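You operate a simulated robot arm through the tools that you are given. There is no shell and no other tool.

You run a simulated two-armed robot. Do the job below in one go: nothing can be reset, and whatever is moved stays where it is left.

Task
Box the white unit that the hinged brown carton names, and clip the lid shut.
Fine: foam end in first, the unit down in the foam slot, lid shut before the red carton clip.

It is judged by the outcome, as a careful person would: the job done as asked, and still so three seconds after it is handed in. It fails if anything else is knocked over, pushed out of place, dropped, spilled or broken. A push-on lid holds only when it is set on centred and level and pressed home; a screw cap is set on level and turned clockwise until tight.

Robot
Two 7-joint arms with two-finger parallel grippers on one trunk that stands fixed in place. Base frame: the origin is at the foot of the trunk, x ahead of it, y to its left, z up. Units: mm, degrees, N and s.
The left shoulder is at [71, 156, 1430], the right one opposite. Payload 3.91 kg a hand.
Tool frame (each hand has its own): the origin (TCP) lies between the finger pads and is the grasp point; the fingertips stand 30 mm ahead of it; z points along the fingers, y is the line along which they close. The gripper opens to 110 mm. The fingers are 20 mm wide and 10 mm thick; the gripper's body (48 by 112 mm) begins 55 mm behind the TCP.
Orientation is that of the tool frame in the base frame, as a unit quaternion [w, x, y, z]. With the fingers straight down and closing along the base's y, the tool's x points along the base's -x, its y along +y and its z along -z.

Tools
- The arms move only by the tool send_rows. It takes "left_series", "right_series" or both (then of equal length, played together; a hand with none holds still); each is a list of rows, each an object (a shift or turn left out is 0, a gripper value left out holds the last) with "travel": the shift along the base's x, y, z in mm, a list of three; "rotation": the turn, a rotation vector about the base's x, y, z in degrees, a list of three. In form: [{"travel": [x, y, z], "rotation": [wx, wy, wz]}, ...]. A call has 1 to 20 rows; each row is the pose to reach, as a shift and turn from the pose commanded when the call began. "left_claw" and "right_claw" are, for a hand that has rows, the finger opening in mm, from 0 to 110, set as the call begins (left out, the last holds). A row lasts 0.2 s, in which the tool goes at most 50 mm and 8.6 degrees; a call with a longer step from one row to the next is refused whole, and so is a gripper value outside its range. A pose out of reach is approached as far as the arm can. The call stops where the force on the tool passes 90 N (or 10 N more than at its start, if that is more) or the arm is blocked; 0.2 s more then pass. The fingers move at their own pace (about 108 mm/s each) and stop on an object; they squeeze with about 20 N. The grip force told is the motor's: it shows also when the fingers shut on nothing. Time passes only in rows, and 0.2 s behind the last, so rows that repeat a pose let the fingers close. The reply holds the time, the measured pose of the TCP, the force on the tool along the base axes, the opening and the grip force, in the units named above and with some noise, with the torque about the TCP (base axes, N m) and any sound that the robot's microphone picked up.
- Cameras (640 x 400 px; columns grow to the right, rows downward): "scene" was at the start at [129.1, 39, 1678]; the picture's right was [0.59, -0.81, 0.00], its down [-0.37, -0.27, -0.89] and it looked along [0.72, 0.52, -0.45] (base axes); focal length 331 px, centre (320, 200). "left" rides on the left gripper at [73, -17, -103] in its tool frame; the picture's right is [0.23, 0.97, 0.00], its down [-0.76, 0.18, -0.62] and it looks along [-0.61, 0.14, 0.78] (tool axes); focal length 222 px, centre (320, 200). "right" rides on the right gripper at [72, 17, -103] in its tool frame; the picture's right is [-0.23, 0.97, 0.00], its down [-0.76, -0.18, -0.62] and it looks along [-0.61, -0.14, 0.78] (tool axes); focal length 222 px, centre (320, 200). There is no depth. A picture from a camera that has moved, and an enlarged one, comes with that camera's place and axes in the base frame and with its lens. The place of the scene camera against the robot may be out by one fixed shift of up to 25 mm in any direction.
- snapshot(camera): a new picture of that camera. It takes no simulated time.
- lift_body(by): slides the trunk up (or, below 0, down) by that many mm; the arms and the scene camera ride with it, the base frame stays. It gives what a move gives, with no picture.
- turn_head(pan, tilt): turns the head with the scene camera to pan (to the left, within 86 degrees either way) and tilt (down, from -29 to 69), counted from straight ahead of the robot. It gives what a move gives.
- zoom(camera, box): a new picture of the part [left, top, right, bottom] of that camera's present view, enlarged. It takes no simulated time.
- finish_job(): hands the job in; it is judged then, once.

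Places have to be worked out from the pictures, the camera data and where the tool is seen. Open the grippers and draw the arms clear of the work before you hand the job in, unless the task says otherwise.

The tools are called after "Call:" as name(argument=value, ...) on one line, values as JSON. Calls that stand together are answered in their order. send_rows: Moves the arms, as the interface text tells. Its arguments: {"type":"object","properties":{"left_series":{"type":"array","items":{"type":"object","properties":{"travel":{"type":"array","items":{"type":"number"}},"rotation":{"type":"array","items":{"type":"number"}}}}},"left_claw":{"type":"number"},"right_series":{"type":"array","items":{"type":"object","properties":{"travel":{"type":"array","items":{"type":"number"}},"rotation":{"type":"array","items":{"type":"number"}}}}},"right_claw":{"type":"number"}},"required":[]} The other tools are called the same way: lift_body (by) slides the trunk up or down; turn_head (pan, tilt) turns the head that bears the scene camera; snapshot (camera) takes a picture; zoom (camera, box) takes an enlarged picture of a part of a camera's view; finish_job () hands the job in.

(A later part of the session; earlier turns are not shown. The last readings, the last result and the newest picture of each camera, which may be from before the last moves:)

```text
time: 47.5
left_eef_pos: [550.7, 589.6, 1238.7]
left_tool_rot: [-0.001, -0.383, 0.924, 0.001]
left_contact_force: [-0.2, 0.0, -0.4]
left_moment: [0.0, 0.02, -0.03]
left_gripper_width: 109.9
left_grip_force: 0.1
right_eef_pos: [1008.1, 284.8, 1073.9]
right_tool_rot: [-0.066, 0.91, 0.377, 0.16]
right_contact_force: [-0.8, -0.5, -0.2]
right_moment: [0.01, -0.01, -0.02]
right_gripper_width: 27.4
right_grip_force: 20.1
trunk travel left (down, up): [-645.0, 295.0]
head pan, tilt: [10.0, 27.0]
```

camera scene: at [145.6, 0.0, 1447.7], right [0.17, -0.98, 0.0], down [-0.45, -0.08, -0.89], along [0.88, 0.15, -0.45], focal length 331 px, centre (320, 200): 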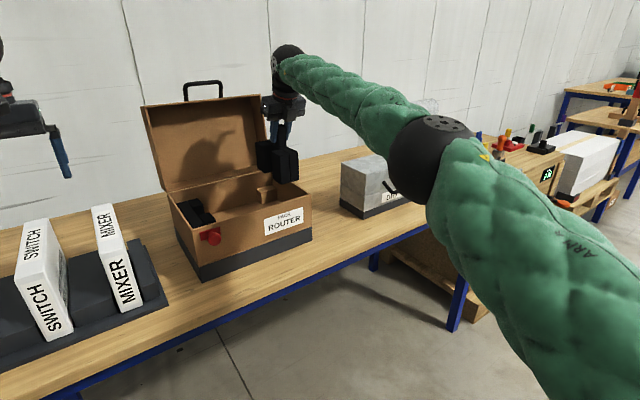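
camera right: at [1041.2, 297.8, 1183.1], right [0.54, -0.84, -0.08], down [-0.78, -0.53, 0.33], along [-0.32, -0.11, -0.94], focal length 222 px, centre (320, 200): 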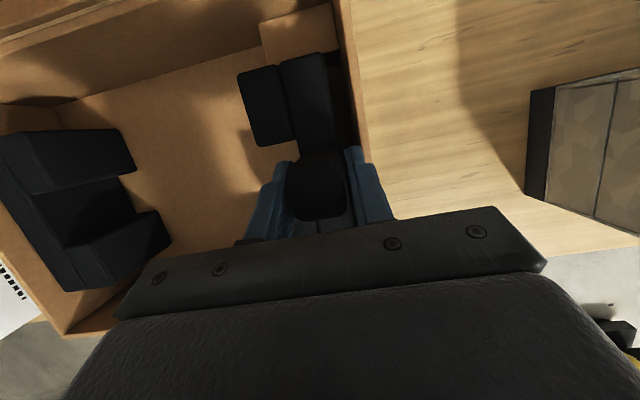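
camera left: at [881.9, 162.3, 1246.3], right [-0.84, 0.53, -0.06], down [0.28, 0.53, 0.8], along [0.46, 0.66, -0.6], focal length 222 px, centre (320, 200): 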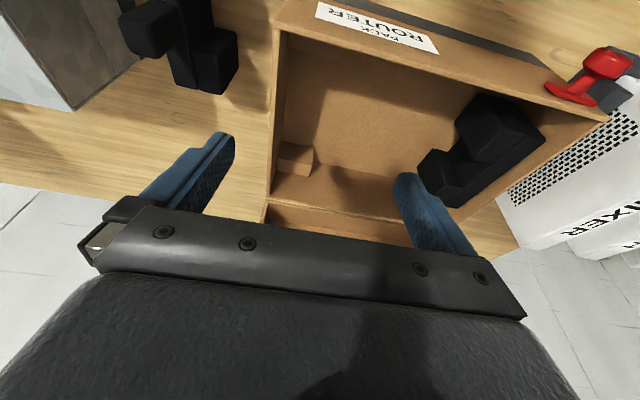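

Regripped. I slide along +e1 in small steps toward the right wall, watching the force.

Call:
send_rows(right_series=[{"travel": [1.4, -1.4, 0]}, {"travel": [2.8, -2.8, 0]}, {"travel": [4.2, -4.2, 0]}, {"travel": [5.3, -5.3, 0]}])

Call:
zoom(camera="right", box=[220, 0, 400, 240])

```text
time: 48.5
left_eef_pos: [550.2, 590.1, 1239.6]
left_tool_rot: [0.0, -0.383, 0.924, 0.001]
left_contact_force: [0.2, -0.1, 0.1]
left_moment: [-0.03, 0.01, 0.0]
left_gripper_width: 110.2
left_grip_force: 0.1
right_eef_pos: [1013.4, 279.8, 1073.1]
right_tool_rot: [-0.066, 0.91, 0.378, 0.16]
right_contact_force: [0.1, 0.5, 0.6]
right_moment: [0.01, 0.01, -0.01]
right_gripper_width: 27.2
right_grip_force: 19.8
trunk travel left (down, up): [-645.0, 295.0]
head pan, tilt: [10.0, 27.0]
```

```text
1.67 times, centred on (310, 120) of right
camera zoom: at [1046.6, 292.9, 1196.5], right [0.54, -0.84, -0.08], down [-0.78, -0.53, 0.33], along [-0.31, -0.11, -0.94], focal length 370 px, centre (337, 333)
```

zoom: 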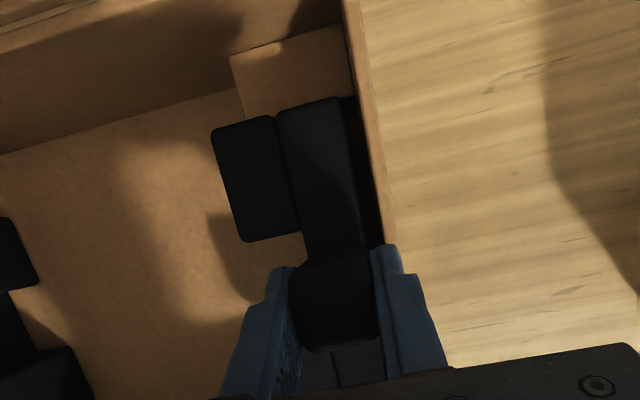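

No force yet and a few mm of gap remain. I continue another 4 mm.

Call:
send_rows(right_series=[{"travel": [1, -1, 0]}, {"travel": [2, -2, 0]}, {"travel": [3, -3, 0]}])

```text
time: 49.3
left_eef_pos: [550.2, 588.1, 1240.5]
left_tool_rot: [0.0, -0.383, 0.924, 0.002]
left_contact_force: [-0.5, -0.2, -0.7]
left_moment: [0.0, 0.02, -0.01]
left_gripper_width: 110.4
left_grip_force: 0.0
right_eef_pos: [1015.1, 278.5, 1074.3]
right_tool_rot: [-0.065, 0.91, 0.377, 0.159]
right_contact_force: [-0.2, -0.2, 0.3]
right_moment: [-0.02, -0.01, -0.02]
right_gripper_width: 27.6
right_grip_force: 20.3
trunk travel left (down, up): [-645.0, 295.0]
head pan, tilt: [10.0, 27.0]
```

Still free; I look again at the gap and the tips over the rim.

Call:
zoom(camera="right", box=[260, 20, 400, 240])

Call:
zoom(camera="scene", box=[250, 140, 330, 220])

```text
1.82 times, centred on (330, 130) of right
camera zoom: at [1049.4, 289.7, 1197.0], right [0.54, -0.84, -0.08], down [-0.78, -0.53, 0.33], along [-0.31, -0.11, -0.94], focal length 404 px, centre (302, 327)
```

zoom: 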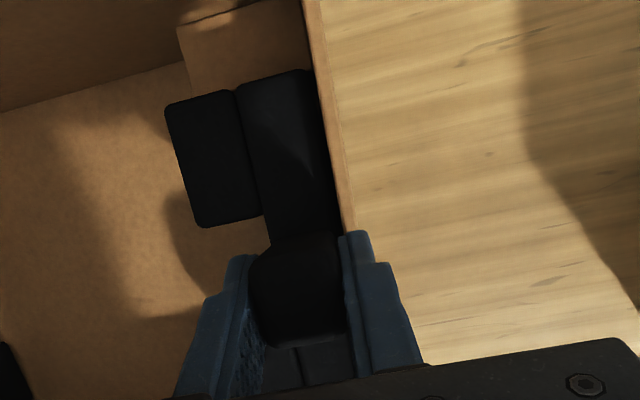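

```text
5.00 times, centred on (290, 180) of scene
camera zoom: at [145.2, 1.1, 1447.7], right [0.17, -0.98, 0.0], down [-0.45, -0.08, -0.89], along [0.88, 0.15, -0.45], focal length 1655 px, centre (470, 300)
```

zoom: 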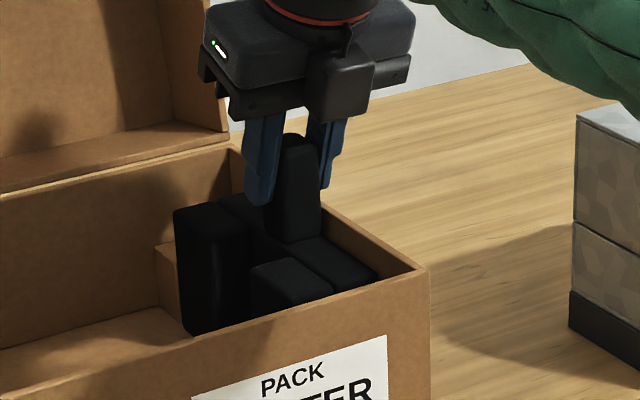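

The foam is nearly against the wall. One more 2.5 mm push to feel the wall, then release.

Call:
send_rows(right_series=[{"travel": [1, -1, 0]}, {"travel": [2, -2, 0]}])

```text
time: 49.9
left_eef_pos: [550.4, 589.6, 1239.0]
left_tool_rot: [0.0, -0.384, 0.923, 0.001]
left_contact_force: [-0.1, 0.8, 0.8]
left_moment: [-0.01, 0.01, -0.03]
left_gripper_width: 110.1
left_grip_force: 0.0
right_eef_pos: [1016.6, 275.8, 1073.5]
right_tool_rot: [-0.066, 0.91, 0.376, 0.16]
right_contact_force: [-1.7, 1.2, 0.5]
right_moment: [0.02, 0.08, -0.08]
right_gripper_width: 27.5
right_grip_force: 20.1
trunk travel left (down, up): [-645.0, 295.0]
head pan, tilt: [10.0, 27.0]
```

A 2 N push back: the foam is against the wall. I open the fingers and lift straight off the tab.

Call:
send_rows(right_series=[{"travel": [0, 0, 0]}, {"travel": [0, 0, 0]}], right_claw=50)

Call:
send_rows(right_series=[{"travel": [0, 0, 15]}, {"travel": [0, 0, 45]}, {"travel": [0, 0, 80]}, {"travel": [0, 0, 115]}])

Call:
snapshot(camera="right")

Call:
snapshot(camera="scene")

```text
time: 50.5
left_eef_pos: [550.5, 589.8, 1238.8]
left_tool_rot: [-0.001, -0.383, 0.924, 0.001]
left_contact_force: [0.3, 0.4, -0.3]
left_moment: [-0.02, -0.01, -0.01]
left_gripper_width: 110.1
left_grip_force: 0.1
right_eef_pos: [1017.5, 276.2, 1074.0]
right_tool_rot: [-0.066, 0.91, 0.377, 0.16]
right_contact_force: [0.2, -0.7, 0.2]
right_moment: [-0.03, -0.02, -0.03]
right_gripper_width: 50.2
right_grip_force: 0.1
trunk travel left (down, up): [-645.0, 295.0]
head pan, tilt: [10.0, 27.0]
```

```text
time: 51.5
left_eef_pos: [548.5, 589.8, 1240.3]
left_tool_rot: [0.001, -0.384, 0.923, 0.0]
left_contact_force: [-0.4, 0.2, -0.1]
left_moment: [-0.01, -0.02, -0.03]
left_gripper_width: 109.9
left_grip_force: 0.0
right_eef_pos: [1016.1, 276.7, 1188.4]
right_tool_rot: [-0.067, 0.91, 0.377, 0.16]
right_contact_force: [0.3, -0.2, 0.0]
right_moment: [0.03, 0.0, -0.01]
right_gripper_width: 50.0
right_grip_force: 0.0
trunk travel left (down, up): [-645.0, 295.0]
head pan, tilt: [10.0, 27.0]
```

```text
taken
camera right: at [1050.0, 287.9, 1311.5], right [0.54, -0.84, -0.08], down [-0.78, -0.53, 0.33], along [-0.31, -0.11, -0.94], focal length 222 px, centre (320, 200)
```

right: 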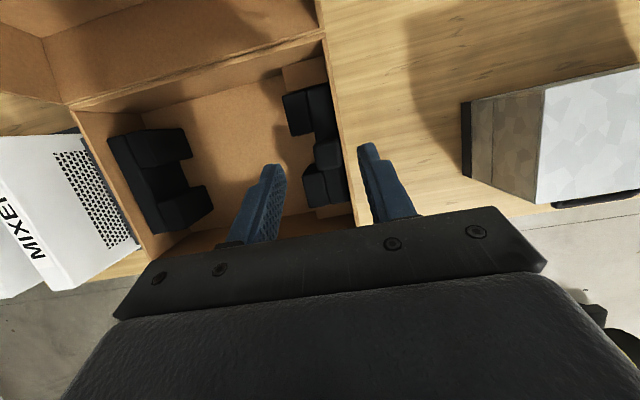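

```text
taken
camera scene: at [144.0, 1.3, 1447.8], right [0.17, -0.98, 0.0], down [-0.45, -0.08, -0.89], along [0.88, 0.15, -0.45], focal length 331 px, centre (320, 200)
```

scene: 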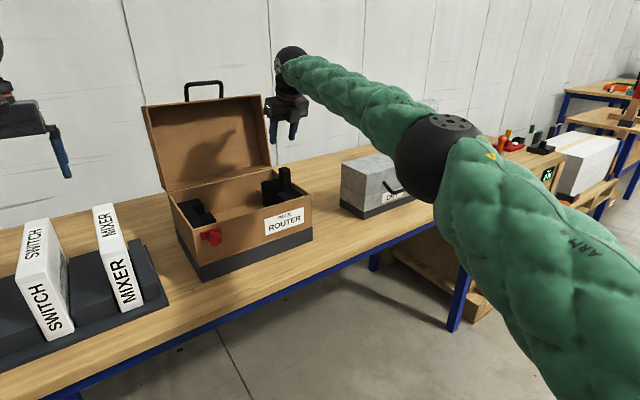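

The foam end is in, between the blocks. I enlarge to check both slots' alignment from this nearly overhead view.

Call:
zoom(camera="right", box=[90, 40, 370, 250])

Call:
zoom(camera="scene", box=[160, 150, 330, 290])

```text
1.90 times, centred on (230, 145) of right
camera zoom: at [1050.0, 287.9, 1311.5], right [0.54, -0.84, -0.08], down [-0.78, -0.53, 0.33], along [-0.31, -0.11, -0.94], focal length 423 px, centre (491, 305)
```

zoom: 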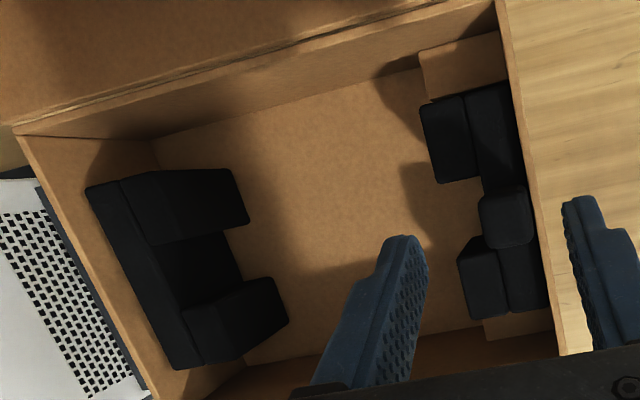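

```text
2.86 times, centred on (245, 220) of scene
camera zoom: at [144.0, 1.3, 1447.8], right [0.17, -0.98, 0.0], down [-0.45, -0.08, -0.89], along [0.88, 0.15, -0.45], focal length 946 px, centre (534, 143)
```

zoom: 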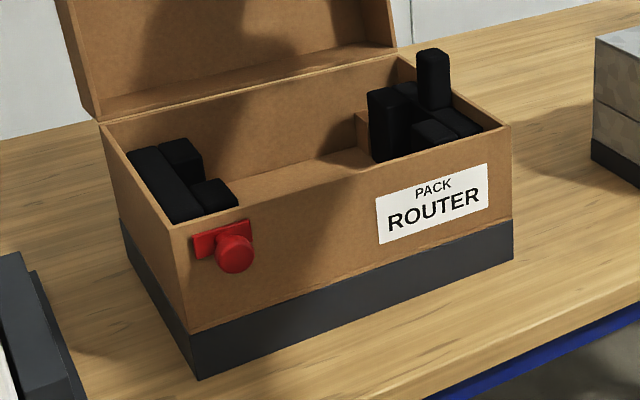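

Slots line up (both centred near e2≈917). I withdraw the right hand toward the robot, undoing its tilt, and turn the head back toward the units.

Call:
send_rows(right_series=[{"travel": [-31, -31, 6]}, {"travel": [-62, -62, 12], "rotation": [-1.5, 1.5, 0]}, {"travel": [-93, -93, 18], "rotation": [-3, 3, 0]}, {"travel": [-124, -124, 25], "rotation": [-4.7, 4.7, 0]}, {"travel": [-155, -155, 32], "rotation": [-6.4, 6.4, 0]}, {"travel": [-186, -186, 38], "rotation": [-8, 8, 0]}, {"travel": [-217, -217, 44], "rotation": [-9.7, 9.7, 0]}, {"travel": [-248, -248, 50], "rotation": [-11.4, 11.4, 0]}, {"travel": [-279, -279, 56], "rotation": [-13, 13, 0]}, {"travel": [-310, -310, 62], "rotation": [-14.14, 14.14, 0]}, {"travel": [-330, -345, 62], "rotation": [-14.14, 14.14, 0]}, {"travel": [-340, -385, 62], "rotation": [-14.14, 14.14, 0]}])

Call:
turn_head(pan=36, tilt=27)

Call:
snapshot(camera="scene")

```text
time: 54.1
left_eef_pos: [548.9, 587.2, 1240.6]
left_tool_rot: [0.0, -0.383, 0.924, 0.001]
left_contact_force: [-0.7, -0.7, 1.6]
left_moment: [0.0, -0.05, -0.01]
left_gripper_width: 109.8
left_grip_force: 0.1
right_eef_pos: [675.9, -110.1, 1251.3]
right_tool_rot: [-0.001, 0.924, 0.383, 0.0]
right_contact_force: [0.0, -0.6, -0.2]
right_moment: [0.02, -0.03, 0.0]
right_gripper_width: 50.1
right_grip_force: 0.1
trunk travel left (down, up): [-645.0, 295.0]
head pan, tilt: [10.0, 27.0]
```

```text
time: 55.0
left_eef_pos: [550.1, 588.0, 1240.4]
left_tool_rot: [0.001, -0.383, 0.924, 0.001]
left_contact_force: [-0.3, -0.5, 0.5]
left_moment: [-0.01, 0.02, 0.0]
left_gripper_width: 110.2
left_grip_force: 0.0
right_eef_pos: [676.5, -108.9, 1250.4]
right_tool_rot: [0.0, 0.924, 0.383, 0.001]
right_contact_force: [-0.1, -0.6, 0.3]
right_moment: [-0.01, -0.04, 0.05]
right_gripper_width: 50.1
right_grip_force: 0.0
trunk travel left (down, up): [-645.0, 295.0]
head pan, tilt: [36.0, 27.0]
```

```text
taken
camera scene: at [128.9, 38.3, 1447.8], right [0.59, -0.81, 0.0], down [-0.37, -0.27, -0.89], along [0.72, 0.52, -0.45], focal length 331 px, centre (320, 200)
```

scene: 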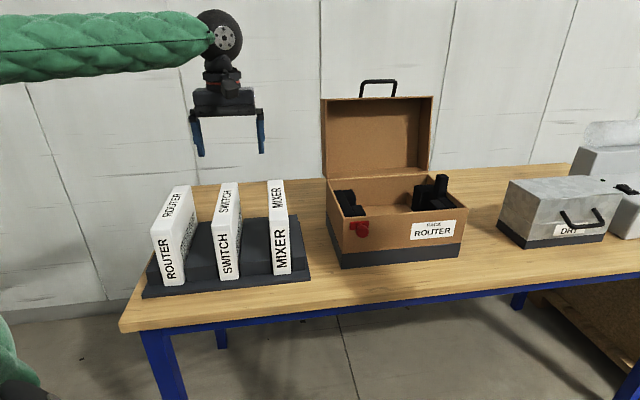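

The scene is tidy. Before lifting the unit I test that the left hand can reach the spot above the slot centre (919, 379) at height with the −45° turn it will need there.

Call:
send_rows(left_series=[{"travel": [31, -17, 0], "rotation": [0, 0, -7.5]}, {"travel": [62, -35, 0], "rotation": [0, 0, -15]}, {"travel": [92, -52, 0], "rotation": [0, 0, -22.5]}, {"travel": [123, -70, 0], "rotation": [0, 0, -30]}, {"travel": [154, -87, 0], "rotation": [0, 0, -37.5]}, {"travel": [185, -105, 0], "rotation": [0, 0, -45]}, {"travel": [215, -122, 0], "rotation": [0, 0, -52.5]}, {"travel": [246, -139, 0], "rotation": [0, 0, -60]}, {"travel": [277, -157, 0], "rotation": [0, 0, -67.5]}, {"travel": [308, -174, 0], "rotation": [0, 0, -75]}, {"travel": [338, -192, 0], "rotation": [0, 0, -82.5]}, {"travel": [369, -209, 0], "rotation": [0, 0, -90]}, {"travel": [369, -209, 0], "rotation": [0, 0, -90]}])

Call:
snapshot(camera="left")

Call:
snapshot(camera="scene")

```text
time: 57.8
left_eef_pos: [916.4, 380.8, 1240.7]
left_tool_rot: [0.001, 0.383, 0.924, -0.001]
left_contact_force: [-0.3, -0.6, 0.1]
left_moment: [0.01, -0.03, -0.01]
left_gripper_width: 109.9
left_grip_force: 0.0
right_eef_pos: [674.7, -109.2, 1252.6]
right_tool_rot: [0.001, 0.924, 0.383, 0.0]
right_contact_force: [-0.2, 0.9, 0.1]
right_moment: [0.02, -0.04, -0.03]
right_gripper_width: 49.8
right_grip_force: 0.0
trunk travel left (down, up): [-645.0, 295.0]
head pan, tilt: [36.0, 27.0]
```

```text
taken
camera left: at [850.9, 419.6, 1344.4], right [0.53, 0.85, 0.0], down [0.66, -0.41, 0.62], along [0.53, -0.33, -0.78], focal length 222 px, centre (320, 200)
```

left: 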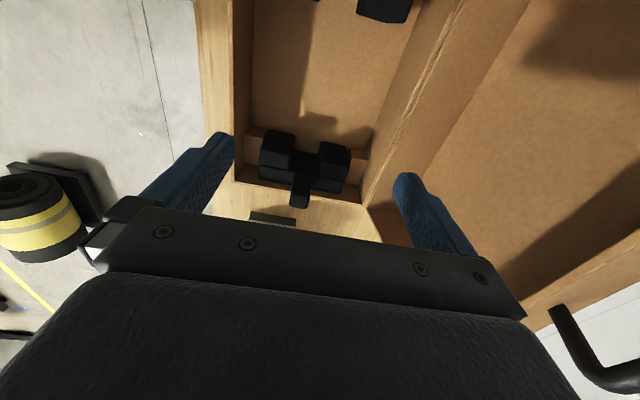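

```text
taken
camera scene: at [128.0, 39.5, 1447.8], right [0.59, -0.81, 0.0], down [-0.37, -0.27, -0.89], along [0.72, 0.52, -0.45], focal length 331 px, centre (320, 200)
```

scene: 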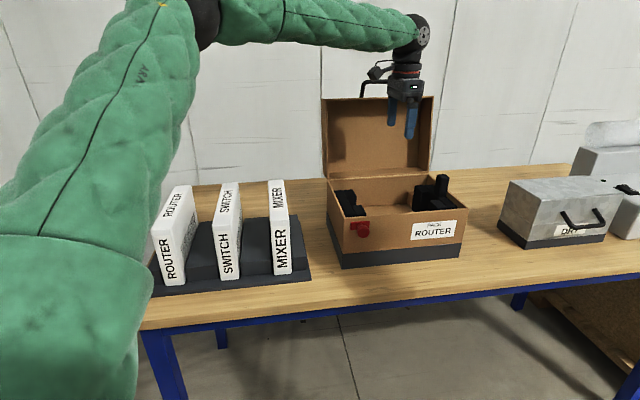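

The left hand reaches there easily. From this pose its camera sees the slot between both foam ends; I measure it in the left hand's own frame.

Call:
zoom(camera="left", box=[230, 100, 390, 230])

Call:
zoom(camera="left", box=[220, 0, 480, 130])

```text
3.08 times, centred on (310, 165) of left
camera zoom: at [850.9, 419.6, 1344.4], right [0.53, 0.85, 0.0], down [0.66, -0.41, 0.62], along [0.53, -0.33, -0.78], focal length 684 px, centre (351, 308)
```

zoom: 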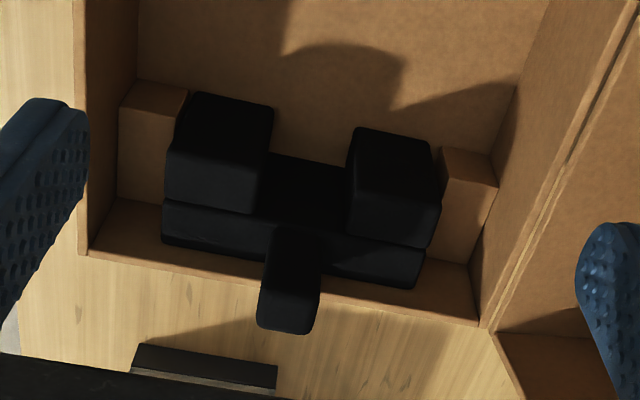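

```text
2.46 times, centred on (350, 65) of left
camera zoom: at [850.9, 419.6, 1344.4], right [0.53, 0.85, 0.0], down [0.66, -0.41, 0.62], along [0.53, -0.33, -0.78], focal length 547 px, centre (246, 532)
```

zoom: 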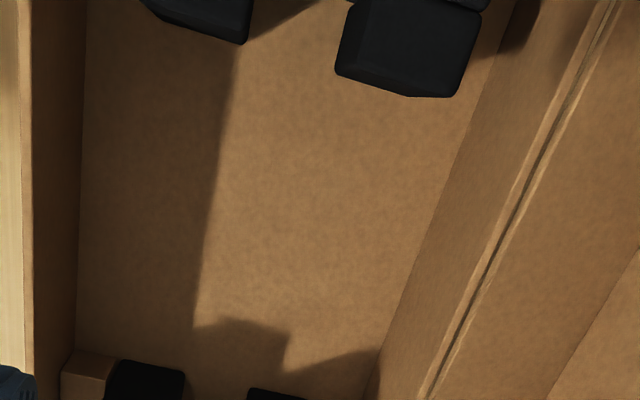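

Slot centre reads e2≈915–918 in the left frame too. Now I take the left hand back over the ROUTER unit, turned +45° again.

Call:
send_rows(left_series=[{"travel": [-31, 31, 0], "rotation": [0, 0, 6.9]}, {"travel": [-63, 63, 0], "rotation": [0, 0, 13.8]}, {"travel": [-95, 95, 0], "rotation": [0, 0, 20.8]}, {"travel": [-126, 126, 0], "rotation": [0, 0, 27.7]}, {"travel": [-158, 158, 0], "rotation": [0, 0, 34.6]}, {"travel": [-190, 190, 0], "rotation": [0, 0, 41.5]}, {"travel": [-221, 221, 0], "rotation": [0, 0, 48.5]}, {"travel": [-253, 253, 0], "rotation": [0, 0, 55.4]}, {"travel": [-285, 285, 0], "rotation": [0, 0, 62.3]}, {"travel": [-316, 316, 0], "rotation": [0, 0, 69.2]}, {"travel": [-348, 348, 0], "rotation": [0, 0, 76.2]}, {"travel": [-380, 380, 0], "rotation": [0, 0, 83.1]}, {"travel": [-411, 410, 0], "rotation": [0, 0, 90]}, {"travel": [-411, 410, 0], "rotation": [0, 0, 90]}])

Call:
snapshot(camera="left")

Call:
snapshot(camera="scene")

```text
time: 60.8
left_eef_pos: [506.6, 792.2, 1235.9]
left_tool_rot: [-0.001, -0.385, 0.923, 0.0]
left_contact_force: [-0.4, 0.2, -0.3]
left_moment: [0.0, -0.01, 0.02]
left_gripper_width: 110.0
left_grip_force: 0.1
right_eef_pos: [677.1, -105.7, 1250.1]
right_tool_rot: [0.001, 0.923, 0.384, -0.001]
right_contact_force: [-0.2, 0.6, 0.3]
right_moment: [-0.03, 0.07, 0.0]
right_gripper_width: 49.9
right_grip_force: 0.1
trunk travel left (down, up): [-645.0, 295.0]
head pan, tilt: [36.0, 27.0]
```

```text
taken
camera left: at [467.1, 727.7, 1339.7], right [-0.85, 0.52, 0.0], down [0.41, 0.67, 0.62], along [0.33, 0.53, -0.78], focal length 222 px, centre (320, 200)
```

left: 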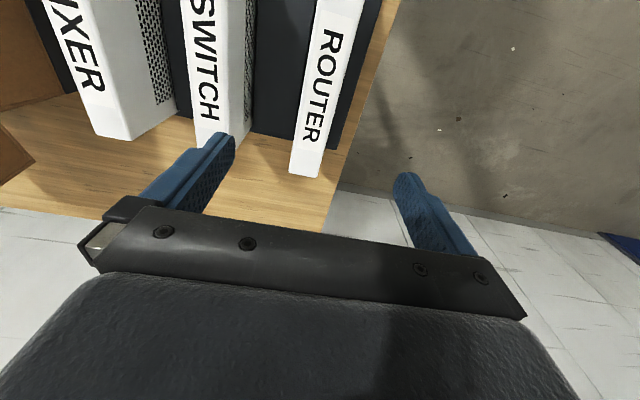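

```text
taken
camera scene: at [131.2, 40.1, 1447.4], right [0.59, -0.81, 0.0], down [-0.37, -0.27, -0.89], along [0.72, 0.52, -0.46], focal length 331 px, centre (320, 200)
```

scene: 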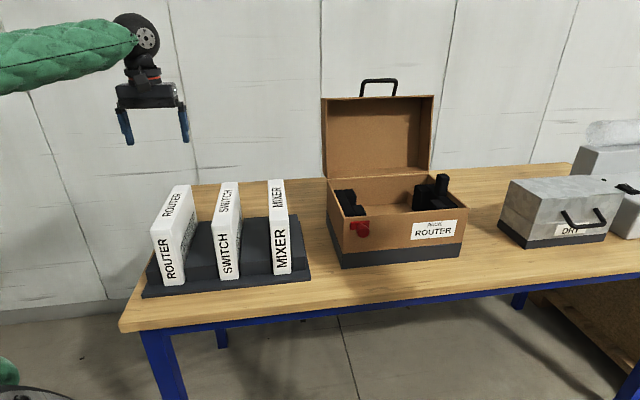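

The hand is over the unit row. I enlarge to measure the ROUTER's top edges relative to the hand.

Call:
zoom(camera="left", box=[230, 0, 400, 200])

Call:
zoom(camera="scene", box=[130, 170, 320, 310])

```text
2.00 times, centred on (315, 100) of left
camera zoom: at [467.1, 727.7, 1339.7], right [-0.85, 0.52, 0.0], down [0.41, 0.67, 0.62], along [0.33, 0.53, -0.78], focal length 444 px, centre (330, 400)
```

zoom: 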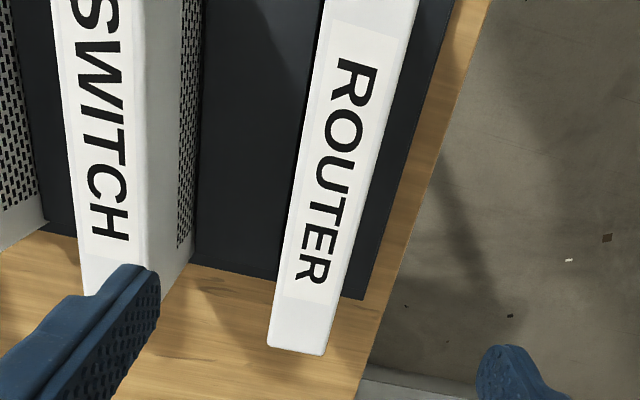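

```text
2.86 times, centred on (225, 240) of scene
camera zoom: at [131.2, 40.1, 1447.4], right [0.59, -0.81, 0.0], down [-0.37, -0.27, -0.89], along [0.72, 0.52, -0.46], focal length 946 px, centre (591, 86)
```

zoom: 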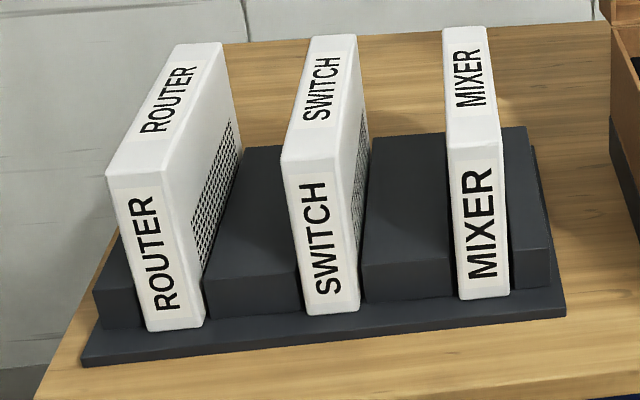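

The unit is 44–45 mm thick, aligned with e2, centre e1≈−200, top z≈1050. To find its mid-length I move the hand back 110 mm along −e2 to see the front top edge as well.

Call:
send_rows(left_series=[{"travel": [-26, -26, 0]}, {"travel": [-52, -52, 0]}, {"travel": [-78, -78, 0]}, {"travel": [-78, -78, 0]}])

Call:
zoom(camera="left", box=[230, 20, 420, 230])

```text
time: 61.8
left_eef_pos: [430.9, 711.9, 1238.5]
left_tool_rot: [-0.001, -0.383, 0.924, 0.0]
left_contact_force: [0.4, -1.0, -0.2]
left_moment: [0.01, 0.03, -0.03]
left_gripper_width: 110.0
left_grip_force: 0.0
right_eef_pos: [677.2, -108.0, 1251.5]
right_tool_rot: [0.0, 0.924, 0.383, -0.001]
right_contact_force: [0.3, 1.1, -0.2]
right_moment: [-0.02, 0.02, 0.0]
right_gripper_width: 50.1
right_grip_force: 0.1
trunk travel left (down, up): [-645.0, 295.0]
head pan, tilt: [36.0, 27.0]
```

```text
1.90 times, centred on (325, 125) of left
camera zoom: at [389.6, 647.0, 1342.0], right [-0.85, 0.53, 0.0], down [0.41, 0.66, 0.62], along [0.33, 0.53, -0.78], focal length 423 px, centre (310, 343)
```

zoom: 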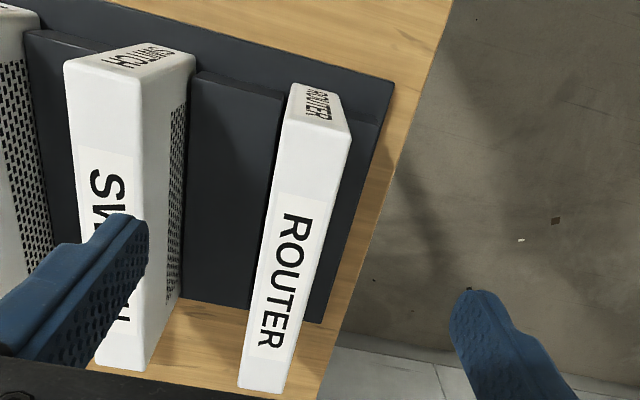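

The full top is visible: length ≈235 mm, centre at e1≈−201, e2≈909, top z≈1050. I move over that centre with fingers at 75 mm and lower to just above the unit.

Call:
send_rows(left_series=[{"travel": [24, 25, 0]}, {"travel": [47, 49, -20]}, {"travel": [70, 73, -50]}, {"travel": [70, 73, -90]}, {"travel": [70, 73, -125]}], left_claw=75)

Call:
snapshot(camera="left")

Call:
zoom(camera="scene", box=[100, 130, 290, 300])

```text
time: 63.0
left_eef_pos: [500.4, 785.1, 1110.8]
left_tool_rot: [0.0, -0.383, 0.924, 0.001]
left_contact_force: [-0.1, 1.0, 0.8]
left_moment: [-0.04, -0.01, -0.02]
left_gripper_width: 74.7
left_grip_force: 0.1
right_eef_pos: [677.3, -108.2, 1252.5]
right_tool_rot: [0.0, 0.924, 0.383, -0.001]
right_contact_force: [0.0, -0.1, -0.9]
right_moment: [-0.02, 0.01, 0.01]
right_gripper_width: 50.0
right_grip_force: 0.1
trunk travel left (down, up): [-645.0, 295.0]
head pan, tilt: [36.0, 27.0]
```

```text
taken
camera left: at [458.4, 721.6, 1214.6], right [-0.85, 0.53, 0.0], down [0.41, 0.66, 0.62], along [0.33, 0.53, -0.78], focal length 222 px, centre (320, 200)
```

left: 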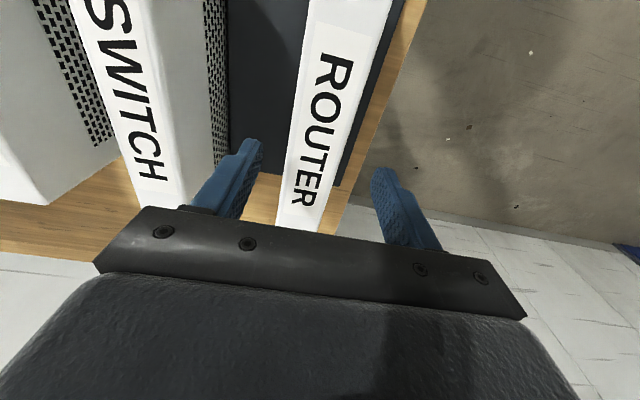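

```text
2.35 times, centred on (195, 215) of scene
camera zoom: at [129.7, 39.5, 1447.7], right [0.59, -0.81, 0.0], down [-0.37, -0.27, -0.89], along [0.72, 0.52, -0.46], focal length 779 px, centre (614, 165)
```

zoom: 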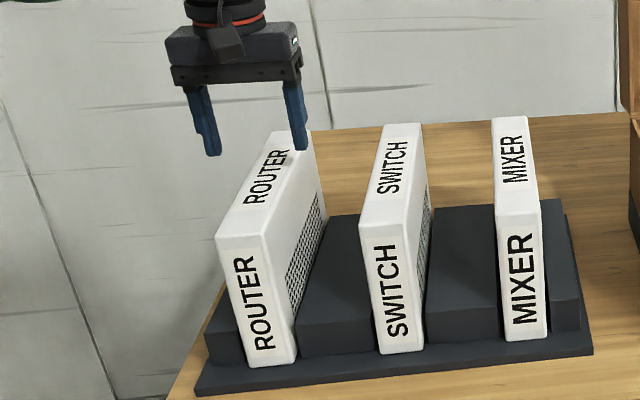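

The fingers straddle the ROUTER squarely and the hand is over mid-length. I descend to TCP z≈1008.

Call:
send_rows(left_series=[{"travel": [0, 0, -26]}, {"travel": [0, 0, -52]}, {"travel": [0, 0, -78]}, {"travel": [0, 0, -102]}])

Call:
snapshot(camera="left")

Call:
zoom(camera="scene", box=[100, 150, 290, 300])

```text
time: 64.0
left_eef_pos: [499.1, 786.0, 1012.0]
left_tool_rot: [0.0, -0.384, 0.923, 0.001]
left_contact_force: [0.3, -0.7, 0.2]
left_moment: [-0.01, -0.01, -0.02]
left_gripper_width: 75.2
left_grip_force: 0.0
right_eef_pos: [677.9, -108.1, 1251.3]
right_tool_rot: [0.0, 0.924, 0.383, 0.0]
right_contact_force: [-0.4, 0.1, 0.5]
right_moment: [0.04, -0.01, 0.0]
right_gripper_width: 50.1
right_grip_force: 0.0
trunk travel left (down, up): [-645.0, 295.0]
head pan, tilt: [36.0, 27.0]
```

```text
taken
camera left: at [457.5, 721.7, 1116.0], right [-0.85, 0.53, 0.0], down [0.41, 0.66, 0.62], along [0.33, 0.53, -0.78], focal length 222 px, centre (320, 200)
```

left: 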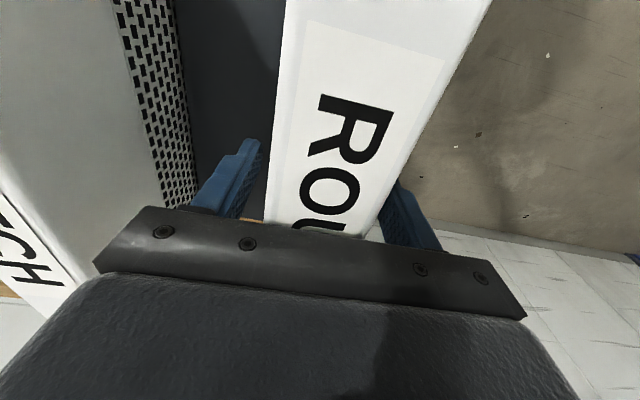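

```text
2.67 times, centred on (195, 225) of scene
camera zoom: at [129.4, 39.4, 1447.7], right [0.59, -0.81, 0.0], down [-0.37, -0.27, -0.89], along [0.72, 0.52, -0.45], focal length 882 px, centre (653, 133)
```

zoom: 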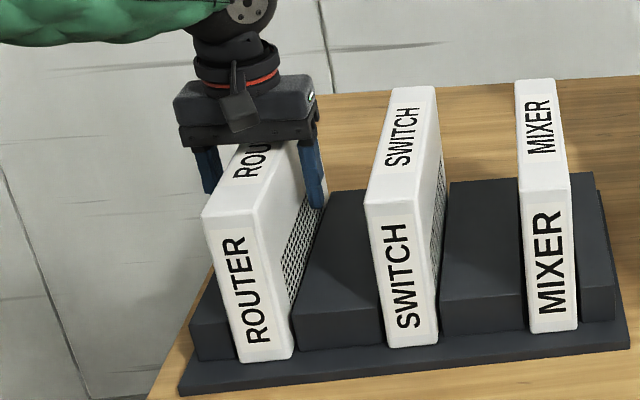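

Fingers are down both sides of the unit with the palm clear of its top. I close the grip.

Call:
send_rows(left_series=[{"travel": [0, 0, 0]}, {"travel": [0, 0, 0]}, {"travel": [0, 0, 0]}, {"travel": [0, 0, 0]}], left_claw=20)

```text
time: 65.0
left_eef_pos: [497.8, 784.4, 1013.6]
left_tool_rot: [0.001, -0.384, 0.923, 0.001]
left_contact_force: [0.4, -3.5, 2.6]
left_moment: [-0.08, -0.63, -0.16]
left_gripper_width: 45.1
left_grip_force: 20.1
right_eef_pos: [675.9, -110.3, 1250.8]
right_tool_rot: [0.0, 0.924, 0.383, 0.0]
right_contact_force: [-0.3, -0.7, -1.1]
right_moment: [0.02, 0.02, -0.02]
right_gripper_width: 50.0
right_grip_force: 0.0
trunk travel left (down, up): [-645.0, 295.0]
head pan, tilt: [36.0, 27.0]
```

Gripped at 45.1 mm. I lift 20 mm first to feel the weight.

Call:
send_rows(left_series=[{"travel": [0, 0, 5]}, {"travel": [0, 0, 12]}, {"travel": [0, 0, 20]}])

Call:
zoom(camera="scene", box=[100, 150, 290, 300])

```text
time: 65.8
left_eef_pos: [499.2, 785.7, 1031.5]
left_tool_rot: [-0.001, -0.382, 0.924, 0.001]
left_contact_force: [0.9, -0.2, -9.0]
left_moment: [-0.03, 0.01, 0.01]
left_gripper_width: 45.2
left_grip_force: 19.6
right_eef_pos: [675.5, -108.7, 1251.6]
right_tool_rot: [0.001, 0.924, 0.383, -0.001]
right_contact_force: [-0.4, -0.1, -0.7]
right_moment: [0.03, 0.02, 0.01]
right_gripper_width: 50.1
right_grip_force: 0.0
trunk travel left (down, up): [-645.0, 295.0]
head pan, tilt: [36.0, 27.0]
```

```text
2.67 times, centred on (195, 225) of scene
camera zoom: at [129.4, 39.7, 1447.6], right [0.59, -0.81, 0.0], down [-0.37, -0.27, -0.89], along [0.72, 0.52, -0.46], focal length 882 px, centre (653, 133)
```

zoom: 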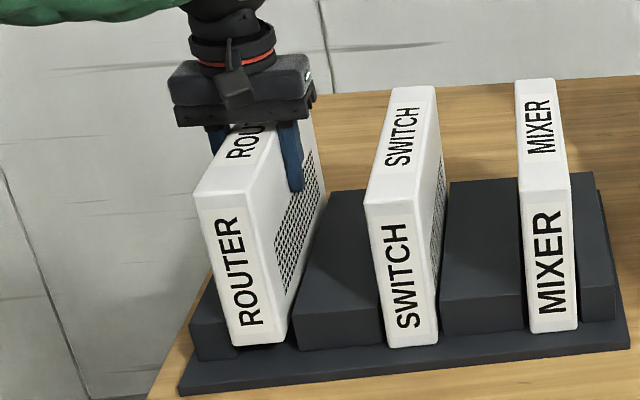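

Weight about 9 N with no moment: gripped at its balance point. I lift on to z≈1225.

Call:
send_rows(left_series=[{"travel": [0, 0, 25]}, {"travel": [0, 0, 55]}, {"travel": [0, 0, 85]}, {"travel": [0, 0, 115]}, {"travel": [0, 0, 145]}, {"travel": [0, 0, 170]}, {"travel": [0, 0, 193]}])

Call:
snapshot(camera="scene")

```text
time: 67.4
left_eef_pos: [499.9, 784.8, 1224.7]
left_tool_rot: [0.0, -0.383, 0.924, 0.001]
left_contact_force: [0.6, -0.2, -8.7]
left_moment: [-0.04, 0.04, -0.01]
left_gripper_width: 45.1
left_grip_force: 19.8
right_eef_pos: [675.9, -108.0, 1251.4]
right_tool_rot: [0.001, 0.924, 0.383, -0.001]
right_contact_force: [0.2, 0.6, 0.4]
right_moment: [0.02, -0.01, 0.01]
right_gripper_width: 50.1
right_grip_force: 0.2
trunk travel left (down, up): [-645.0, 295.0]
head pan, tilt: [36.0, 27.0]
```

```text
taken
camera scene: at [129.2, 39.2, 1447.7], right [0.59, -0.81, 0.0], down [-0.37, -0.27, -0.89], along [0.72, 0.52, -0.45], focal length 331 px, centre (320, 200)
```

scene: 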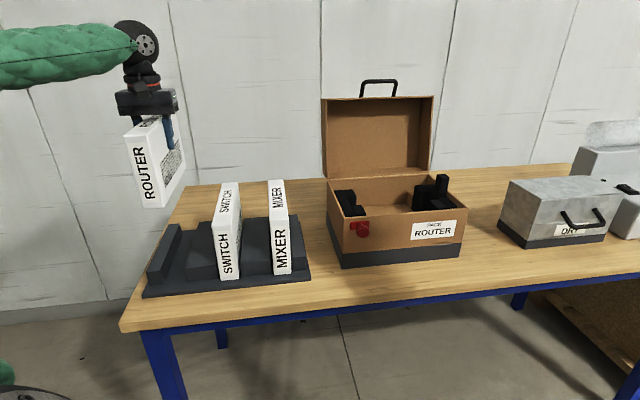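

The unit hangs level with its bottom near z 1100. I carry it to above the slot (≈917, 380), turning −90° on the way so its thickness lies along e2, with the turn finished before it comes near the lid.

Call:
send_rows(left_series=[{"travel": [20.8, -20.2, 0], "rotation": [0, 0, -6]}, {"travel": [41.7, -40.5, 0], "rotation": [0, 0, -12]}, {"travel": [62.5, -60.7, 0], "rotation": [0, 0, -18]}, {"travel": [83.4, -80.9, 0], "rotation": [0, 0, -24]}, {"travel": [104.2, -101.2, 0], "rotation": [0, 0, -30]}, {"travel": [125.1, -121.4, 0], "rotation": [0, 0, -36]}, {"travel": [145.9, -141.6, 0], "rotation": [0, 0, -42]}, {"travel": [166.8, -161.9, 0], "rotation": [0, 0, -48]}, {"travel": [187.6, -182.1, 0], "rotation": [0, 0, -54]}, {"travel": [208.5, -202.4, 0], "rotation": [0, 0, -60]}, {"travel": [229.3, -222.6, 0], "rotation": [0, 0, -66]}, {"travel": [250.1, -242.8, 0], "rotation": [0, 0, -72]}, {"travel": [271, -263.1, 0], "rotation": [0, 0, -78]}, {"travel": [291.8, -283.3, 0], "rotation": [0, 0, -84]}, {"travel": [312.7, -303.5, 0], "rotation": [0, 0, -90]}, {"travel": [333.5, -323.8, 0], "rotation": [0, 0, -90]}, {"travel": [354.4, -344, 0], "rotation": [0, 0, -90]}, {"travel": [375.2, -364.2, 0], "rotation": [0, 0, -90]}, {"travel": [396.1, -384.5, 0], "rotation": [0, 0, -90]}, {"travel": [416.9, -404.7, 0], "rotation": [0, 0, -90]}])

Call:
snapshot(camera="left")

Call:
snapshot(camera="scene")

```text
time: 71.6
left_eef_pos: [916.1, 378.6, 1222.5]
left_tool_rot: [0.0, 0.382, 0.924, 0.0]
left_contact_force: [0.8, 0.3, -8.2]
left_moment: [0.03, 0.02, -0.03]
left_gripper_width: 44.8
left_grip_force: 19.6
right_eef_pos: [677.5, -109.5, 1251.1]
right_tool_rot: [-0.001, 0.924, 0.383, -0.002]
right_contact_force: [0.1, -0.8, 0.7]
right_moment: [0.01, 0.01, 0.03]
right_gripper_width: 49.8
right_grip_force: 0.0
trunk travel left (down, up): [-645.0, 295.0]
head pan, tilt: [36.0, 27.0]
```

```text
taken
camera left: at [852.9, 417.6, 1327.2], right [0.53, 0.85, 0.0], down [0.67, -0.41, 0.62], along [0.53, -0.33, -0.78], focal length 222 px, centre (320, 200)
```

left: 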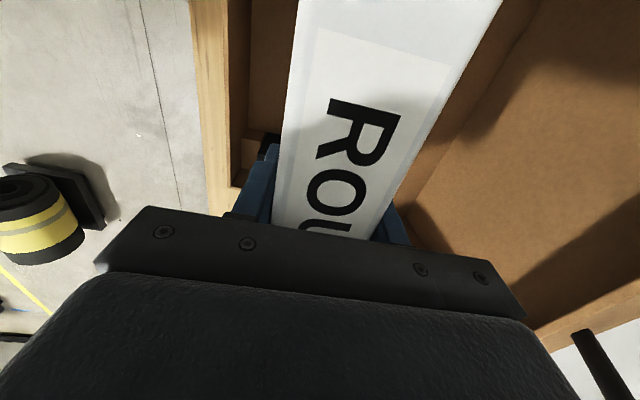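

```text
taken
camera scene: at [131.4, 37.7, 1447.5], right [0.59, -0.81, 0.0], down [-0.37, -0.27, -0.89], along [0.72, 0.52, -0.46], focal length 331 px, centre (320, 200)
```

scene: 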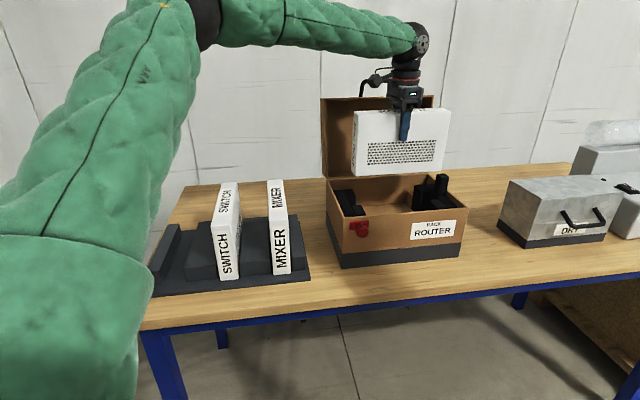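

The unit hangs over the slot with no swing. I correct 2 mm along e2 and lower until its bottom is just above the rim, then look.

Call:
send_rows(left_series=[{"travel": [1.4, 1.4, -10]}, {"travel": [1.4, 1.4, -25]}, {"travel": [1.4, 1.4, -40]}, {"travel": [1.4, 1.4, -55]}])

Call:
zoom(camera="scene", box=[310, 80, 480, 280])

Call:
snapshot(camera="left")

```text
time: 72.6
left_eef_pos: [918.4, 379.2, 1167.9]
left_tool_rot: [0.0, 0.382, 0.924, 0.0]
left_contact_force: [0.0, -0.5, -9.8]
left_moment: [0.02, 0.03, 0.02]
left_gripper_width: 44.9
left_grip_force: 19.5
right_eef_pos: [678.5, -108.3, 1250.5]
right_tool_rot: [0.0, 0.924, 0.383, -0.001]
right_contact_force: [0.2, 0.0, 0.5]
right_moment: [-0.01, 0.04, 0.03]
right_gripper_width: 50.0
right_grip_force: 0.0
trunk travel left (down, up): [-645.0, 295.0]
head pan, tilt: [36.0, 27.0]
```

```text
2.00 times, centred on (395, 180) of scene
camera zoom: at [131.1, 39.0, 1447.5], right [0.59, -0.81, 0.0], down [-0.37, -0.27, -0.89], along [0.72, 0.52, -0.46], focal length 662 px, centre (170, 240)
```

zoom: 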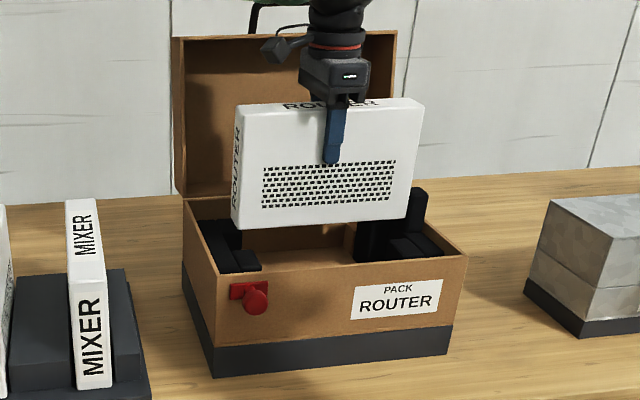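

```text
taken
camera left: at [853.8, 419.3, 1272.4], right [0.53, 0.85, 0.0], down [0.66, -0.41, 0.62], along [0.53, -0.33, -0.78], focal length 222 px, centre (320, 200)
```

left: 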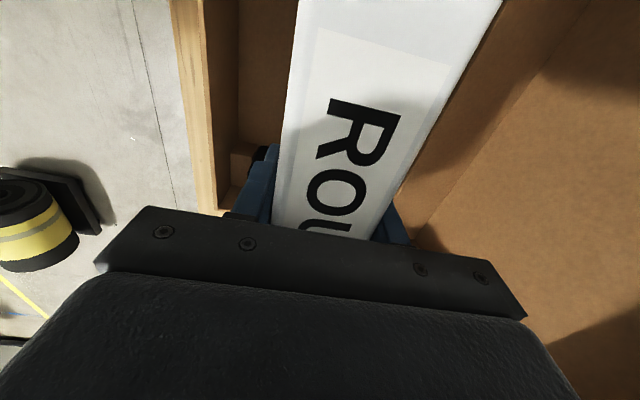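

Everything lines up in both views. I lower in steps until the unit's bottom enters the foam slots, watching the force (free hanging reads about −9 N).

Call:
send_rows(left_series=[{"travel": [0, 0, -8]}, {"travel": [0, 0, -16]}, {"travel": [0, 0, -24]}, {"travel": [0, 0, -32]}, {"travel": [0, 0, -38]}])

Call:
zoom(camera="scene", box=[310, 80, 480, 280])

```text
time: 73.8
left_eef_pos: [918.8, 380.7, 1132.3]
left_tool_rot: [0.001, 0.382, 0.924, -0.001]
left_contact_force: [0.5, 0.6, -8.4]
left_moment: [0.06, 0.01, 0.01]
left_gripper_width: 45.0
left_grip_force: 19.9
right_eef_pos: [675.7, -108.3, 1251.2]
right_tool_rot: [0.0, 0.924, 0.383, 0.0]
right_contact_force: [-0.5, 0.0, -0.8]
right_moment: [-0.01, 0.03, -0.02]
right_gripper_width: 50.2
right_grip_force: 0.0
trunk travel left (down, up): [-645.0, 295.0]
head pan, tilt: [36.0, 27.0]
```

```text
2.00 times, centred on (395, 180) of scene
camera zoom: at [130.2, 39.0, 1447.6], right [0.59, -0.81, 0.0], down [-0.37, -0.27, -0.89], along [0.72, 0.52, -0.46], focal length 662 px, centre (170, 240)
```

zoom: 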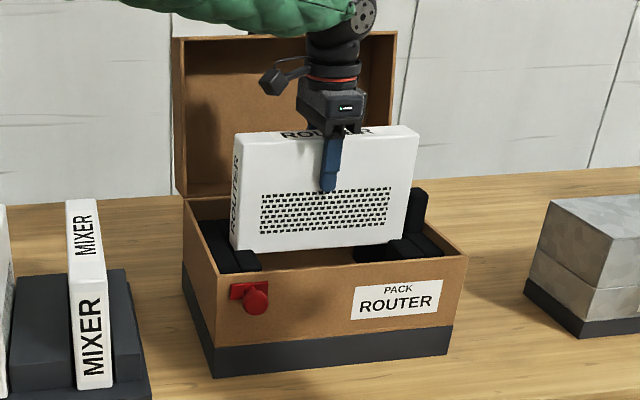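

Still free (−8.4 N) at the foam's top level. I continue in 4 mm steps.

Call:
send_rows(left_series=[{"travel": [0, 0, -4]}, {"travel": [0, 0, -8]}, {"travel": [0, 0, -12]}])

```text
time: 74.6
left_eef_pos: [919.0, 379.8, 1119.8]
left_tool_rot: [0.001, 0.382, 0.924, 0.0]
left_contact_force: [-0.2, -0.3, -9.5]
left_moment: [0.05, 0.01, 0.0]
left_gripper_width: 44.9
left_grip_force: 19.8
right_eef_pos: [676.5, -108.3, 1250.3]
right_tool_rot: [0.0, 0.924, 0.382, -0.001]
right_contact_force: [0.3, -0.9, 0.0]
right_moment: [0.02, -0.04, 0.02]
right_gripper_width: 50.1
right_grip_force: 0.0
trunk travel left (down, up): [-645.0, 295.0]
head pan, tilt: [36.0, 27.0]
```

No contact (−9.5 N). Further down another 16 mm in 4 mm steps.

Call:
send_rows(left_series=[{"travel": [0, 0, -4]}, {"travel": [0, 0, -8]}, {"travel": [0, 0, -12]}, {"travel": [0, 0, -16]}])

Call:
zoom(camera="scene", box=[320, 120, 480, 280])

```text
time: 75.6
left_eef_pos: [917.2, 380.9, 1102.6]
left_tool_rot: [0.0, 0.382, 0.924, 0.0]
left_contact_force: [-0.4, 0.2, -9.3]
left_moment: [0.02, -0.01, 0.02]
left_gripper_width: 45.0
left_grip_force: 20.0
right_eef_pos: [676.2, -108.4, 1250.7]
right_tool_rot: [0.0, 0.924, 0.382, -0.001]
right_contact_force: [-0.3, -0.1, -0.1]
right_moment: [0.01, 0.0, -0.01]
right_gripper_width: 50.0
right_grip_force: 0.2
trunk travel left (down, up): [-645.0, 295.0]
head pan, tilt: [36.0, 27.0]
```

```text
2.50 times, centred on (400, 200) of scene
camera zoom: at [130.3, 39.0, 1447.6], right [0.59, -0.81, 0.0], down [-0.37, -0.27, -0.89], along [0.72, 0.52, -0.46], focal length 827 px, centre (120, 200)
```

zoom: 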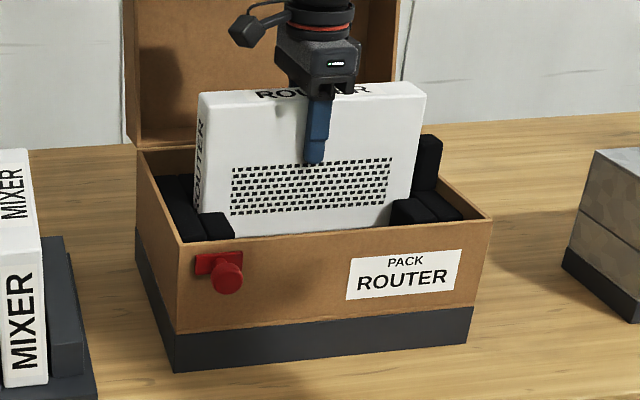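

The unit is inside both slots with no contact. I lower another 36 mm, then go gently to the floor.

Call:
send_rows(left_series=[{"travel": [0, 0, -6]}, {"travel": [0, 0, -12]}, {"travel": [0, 0, -18]}, {"travel": [0, 0, -24]}, {"travel": [0, 0, -30]}, {"travel": [0, 0, -36]}])

```text
time: 77.0
left_eef_pos: [917.6, 380.3, 1067.2]
left_tool_rot: [-0.001, 0.382, 0.924, 0.001]
left_contact_force: [-0.3, 0.2, -9.3]
left_moment: [-0.01, 0.02, -0.02]
left_gripper_width: 45.1
left_grip_force: 20.0
right_eef_pos: [677.1, -108.5, 1250.5]
right_tool_rot: [0.001, 0.924, 0.383, -0.001]
right_contact_force: [0.8, -0.2, 0.6]
right_moment: [0.01, 0.02, 0.0]
right_gripper_width: 50.4
right_grip_force: 0.0
trunk travel left (down, up): [-645.0, 295.0]
head pan, tilt: [36.0, 27.0]
```

Still free at TCP z 1067. Now 2 mm steps toward the floor.

Call:
send_rows(left_series=[{"travel": [0, 0, -2]}, {"travel": [0, 0, -4]}, {"travel": [0, 0, -6]}, {"travel": [0, 0, -8]}])

```text
time: 78.0
left_eef_pos: [918.1, 380.4, 1059.4]
left_tool_rot: [0.0, 0.382, 0.924, 0.0]
left_contact_force: [-0.5, 0.0, -9.5]
left_moment: [0.01, 0.02, 0.0]
left_gripper_width: 45.1
left_grip_force: 20.1
right_eef_pos: [677.2, -109.0, 1250.9]
right_tool_rot: [0.0, 0.924, 0.383, 0.0]
right_contact_force: [0.0, 0.2, 0.4]
right_moment: [-0.02, 0.0, 0.02]
right_gripper_width: 50.2
right_grip_force: 0.0
trunk travel left (down, up): [-645.0, 295.0]
head pan, tilt: [36.0, 27.0]
```

Call:
send_rows(left_series=[{"travel": [0, 0, -2]}, {"travel": [0, 0, -4]}, {"travel": [0, 0, -6]}])

```text
time: 78.8
left_eef_pos: [917.8, 380.6, 1056.2]
left_tool_rot: [0.003, 0.382, 0.924, 0.001]
left_contact_force: [4.7, 3.6, 12.8]
left_moment: [0.58, 0.16, -0.01]
left_gripper_width: 45.2
left_grip_force: 19.7
right_eef_pos: [676.0, -108.1, 1252.8]
right_tool_rot: [0.0, 0.924, 0.382, 0.0]
right_contact_force: [-0.5, -0.1, 0.1]
right_moment: [-0.01, -0.03, 0.04]
right_gripper_width: 50.0
right_grip_force: 0.0
trunk travel left (down, up): [-645.0, 295.0]
head pan, tilt: [36.0, 27.0]
```

Floor contact (from −9.5 to +12.8 N) at TCP z 1056: the unit is down in the slot. I ease off 2 mm, open, and check.

Call:
send_rows(left_series=[{"travel": [0, 0, 2]}, {"travel": [0, 0, 2]}, {"travel": [0, 0, 2]}, {"travel": [0, 0, 2]}], left_claw=75)

Call:
zoom(camera="scene", box=[320, 120, 480, 280])

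Call:
snapshot(camera="left")

```text
time: 79.8
left_eef_pos: [917.2, 380.0, 1057.0]
left_tool_rot: [0.001, 0.382, 0.924, -0.001]
left_contact_force: [0.0, 0.5, -0.8]
left_moment: [0.01, -0.01, -0.01]
left_gripper_width: 75.0
left_grip_force: 0.0
right_eef_pos: [675.0, -108.7, 1251.4]
right_tool_rot: [0.0, 0.924, 0.383, 0.0]
right_contact_force: [-0.6, -0.3, 0.4]
right_moment: [-0.02, -0.02, 0.01]
right_gripper_width: 49.9
right_grip_force: 0.0
trunk travel left (down, up): [-645.0, 295.0]
head pan, tilt: [36.0, 27.0]
```

```text
2.50 times, centred on (400, 200) of scene
camera zoom: at [129.0, 38.5, 1447.8], right [0.59, -0.81, 0.0], down [-0.37, -0.27, -0.89], along [0.72, 0.52, -0.45], focal length 827 px, centre (120, 200)
```

zoom: 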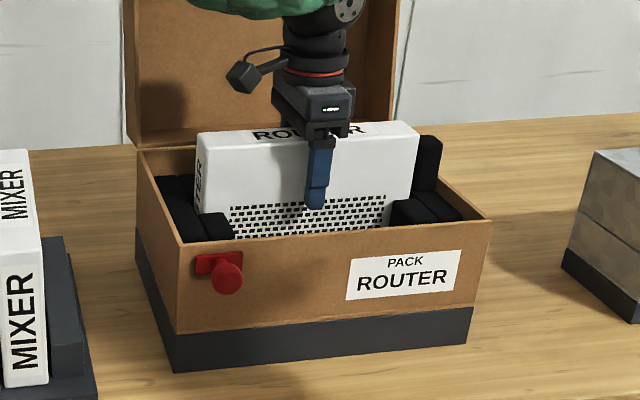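

```text
taken
camera left: at [852.6, 419.6, 1160.4], right [0.53, 0.85, 0.0], down [0.66, -0.41, 0.62], along [0.53, -0.33, -0.78], focal length 222 px, centre (320, 200)
```

left: 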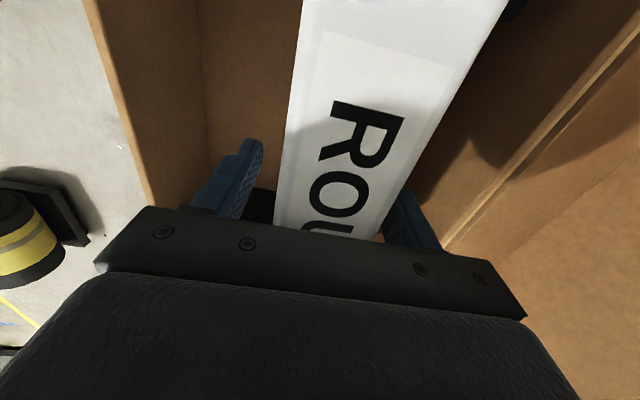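

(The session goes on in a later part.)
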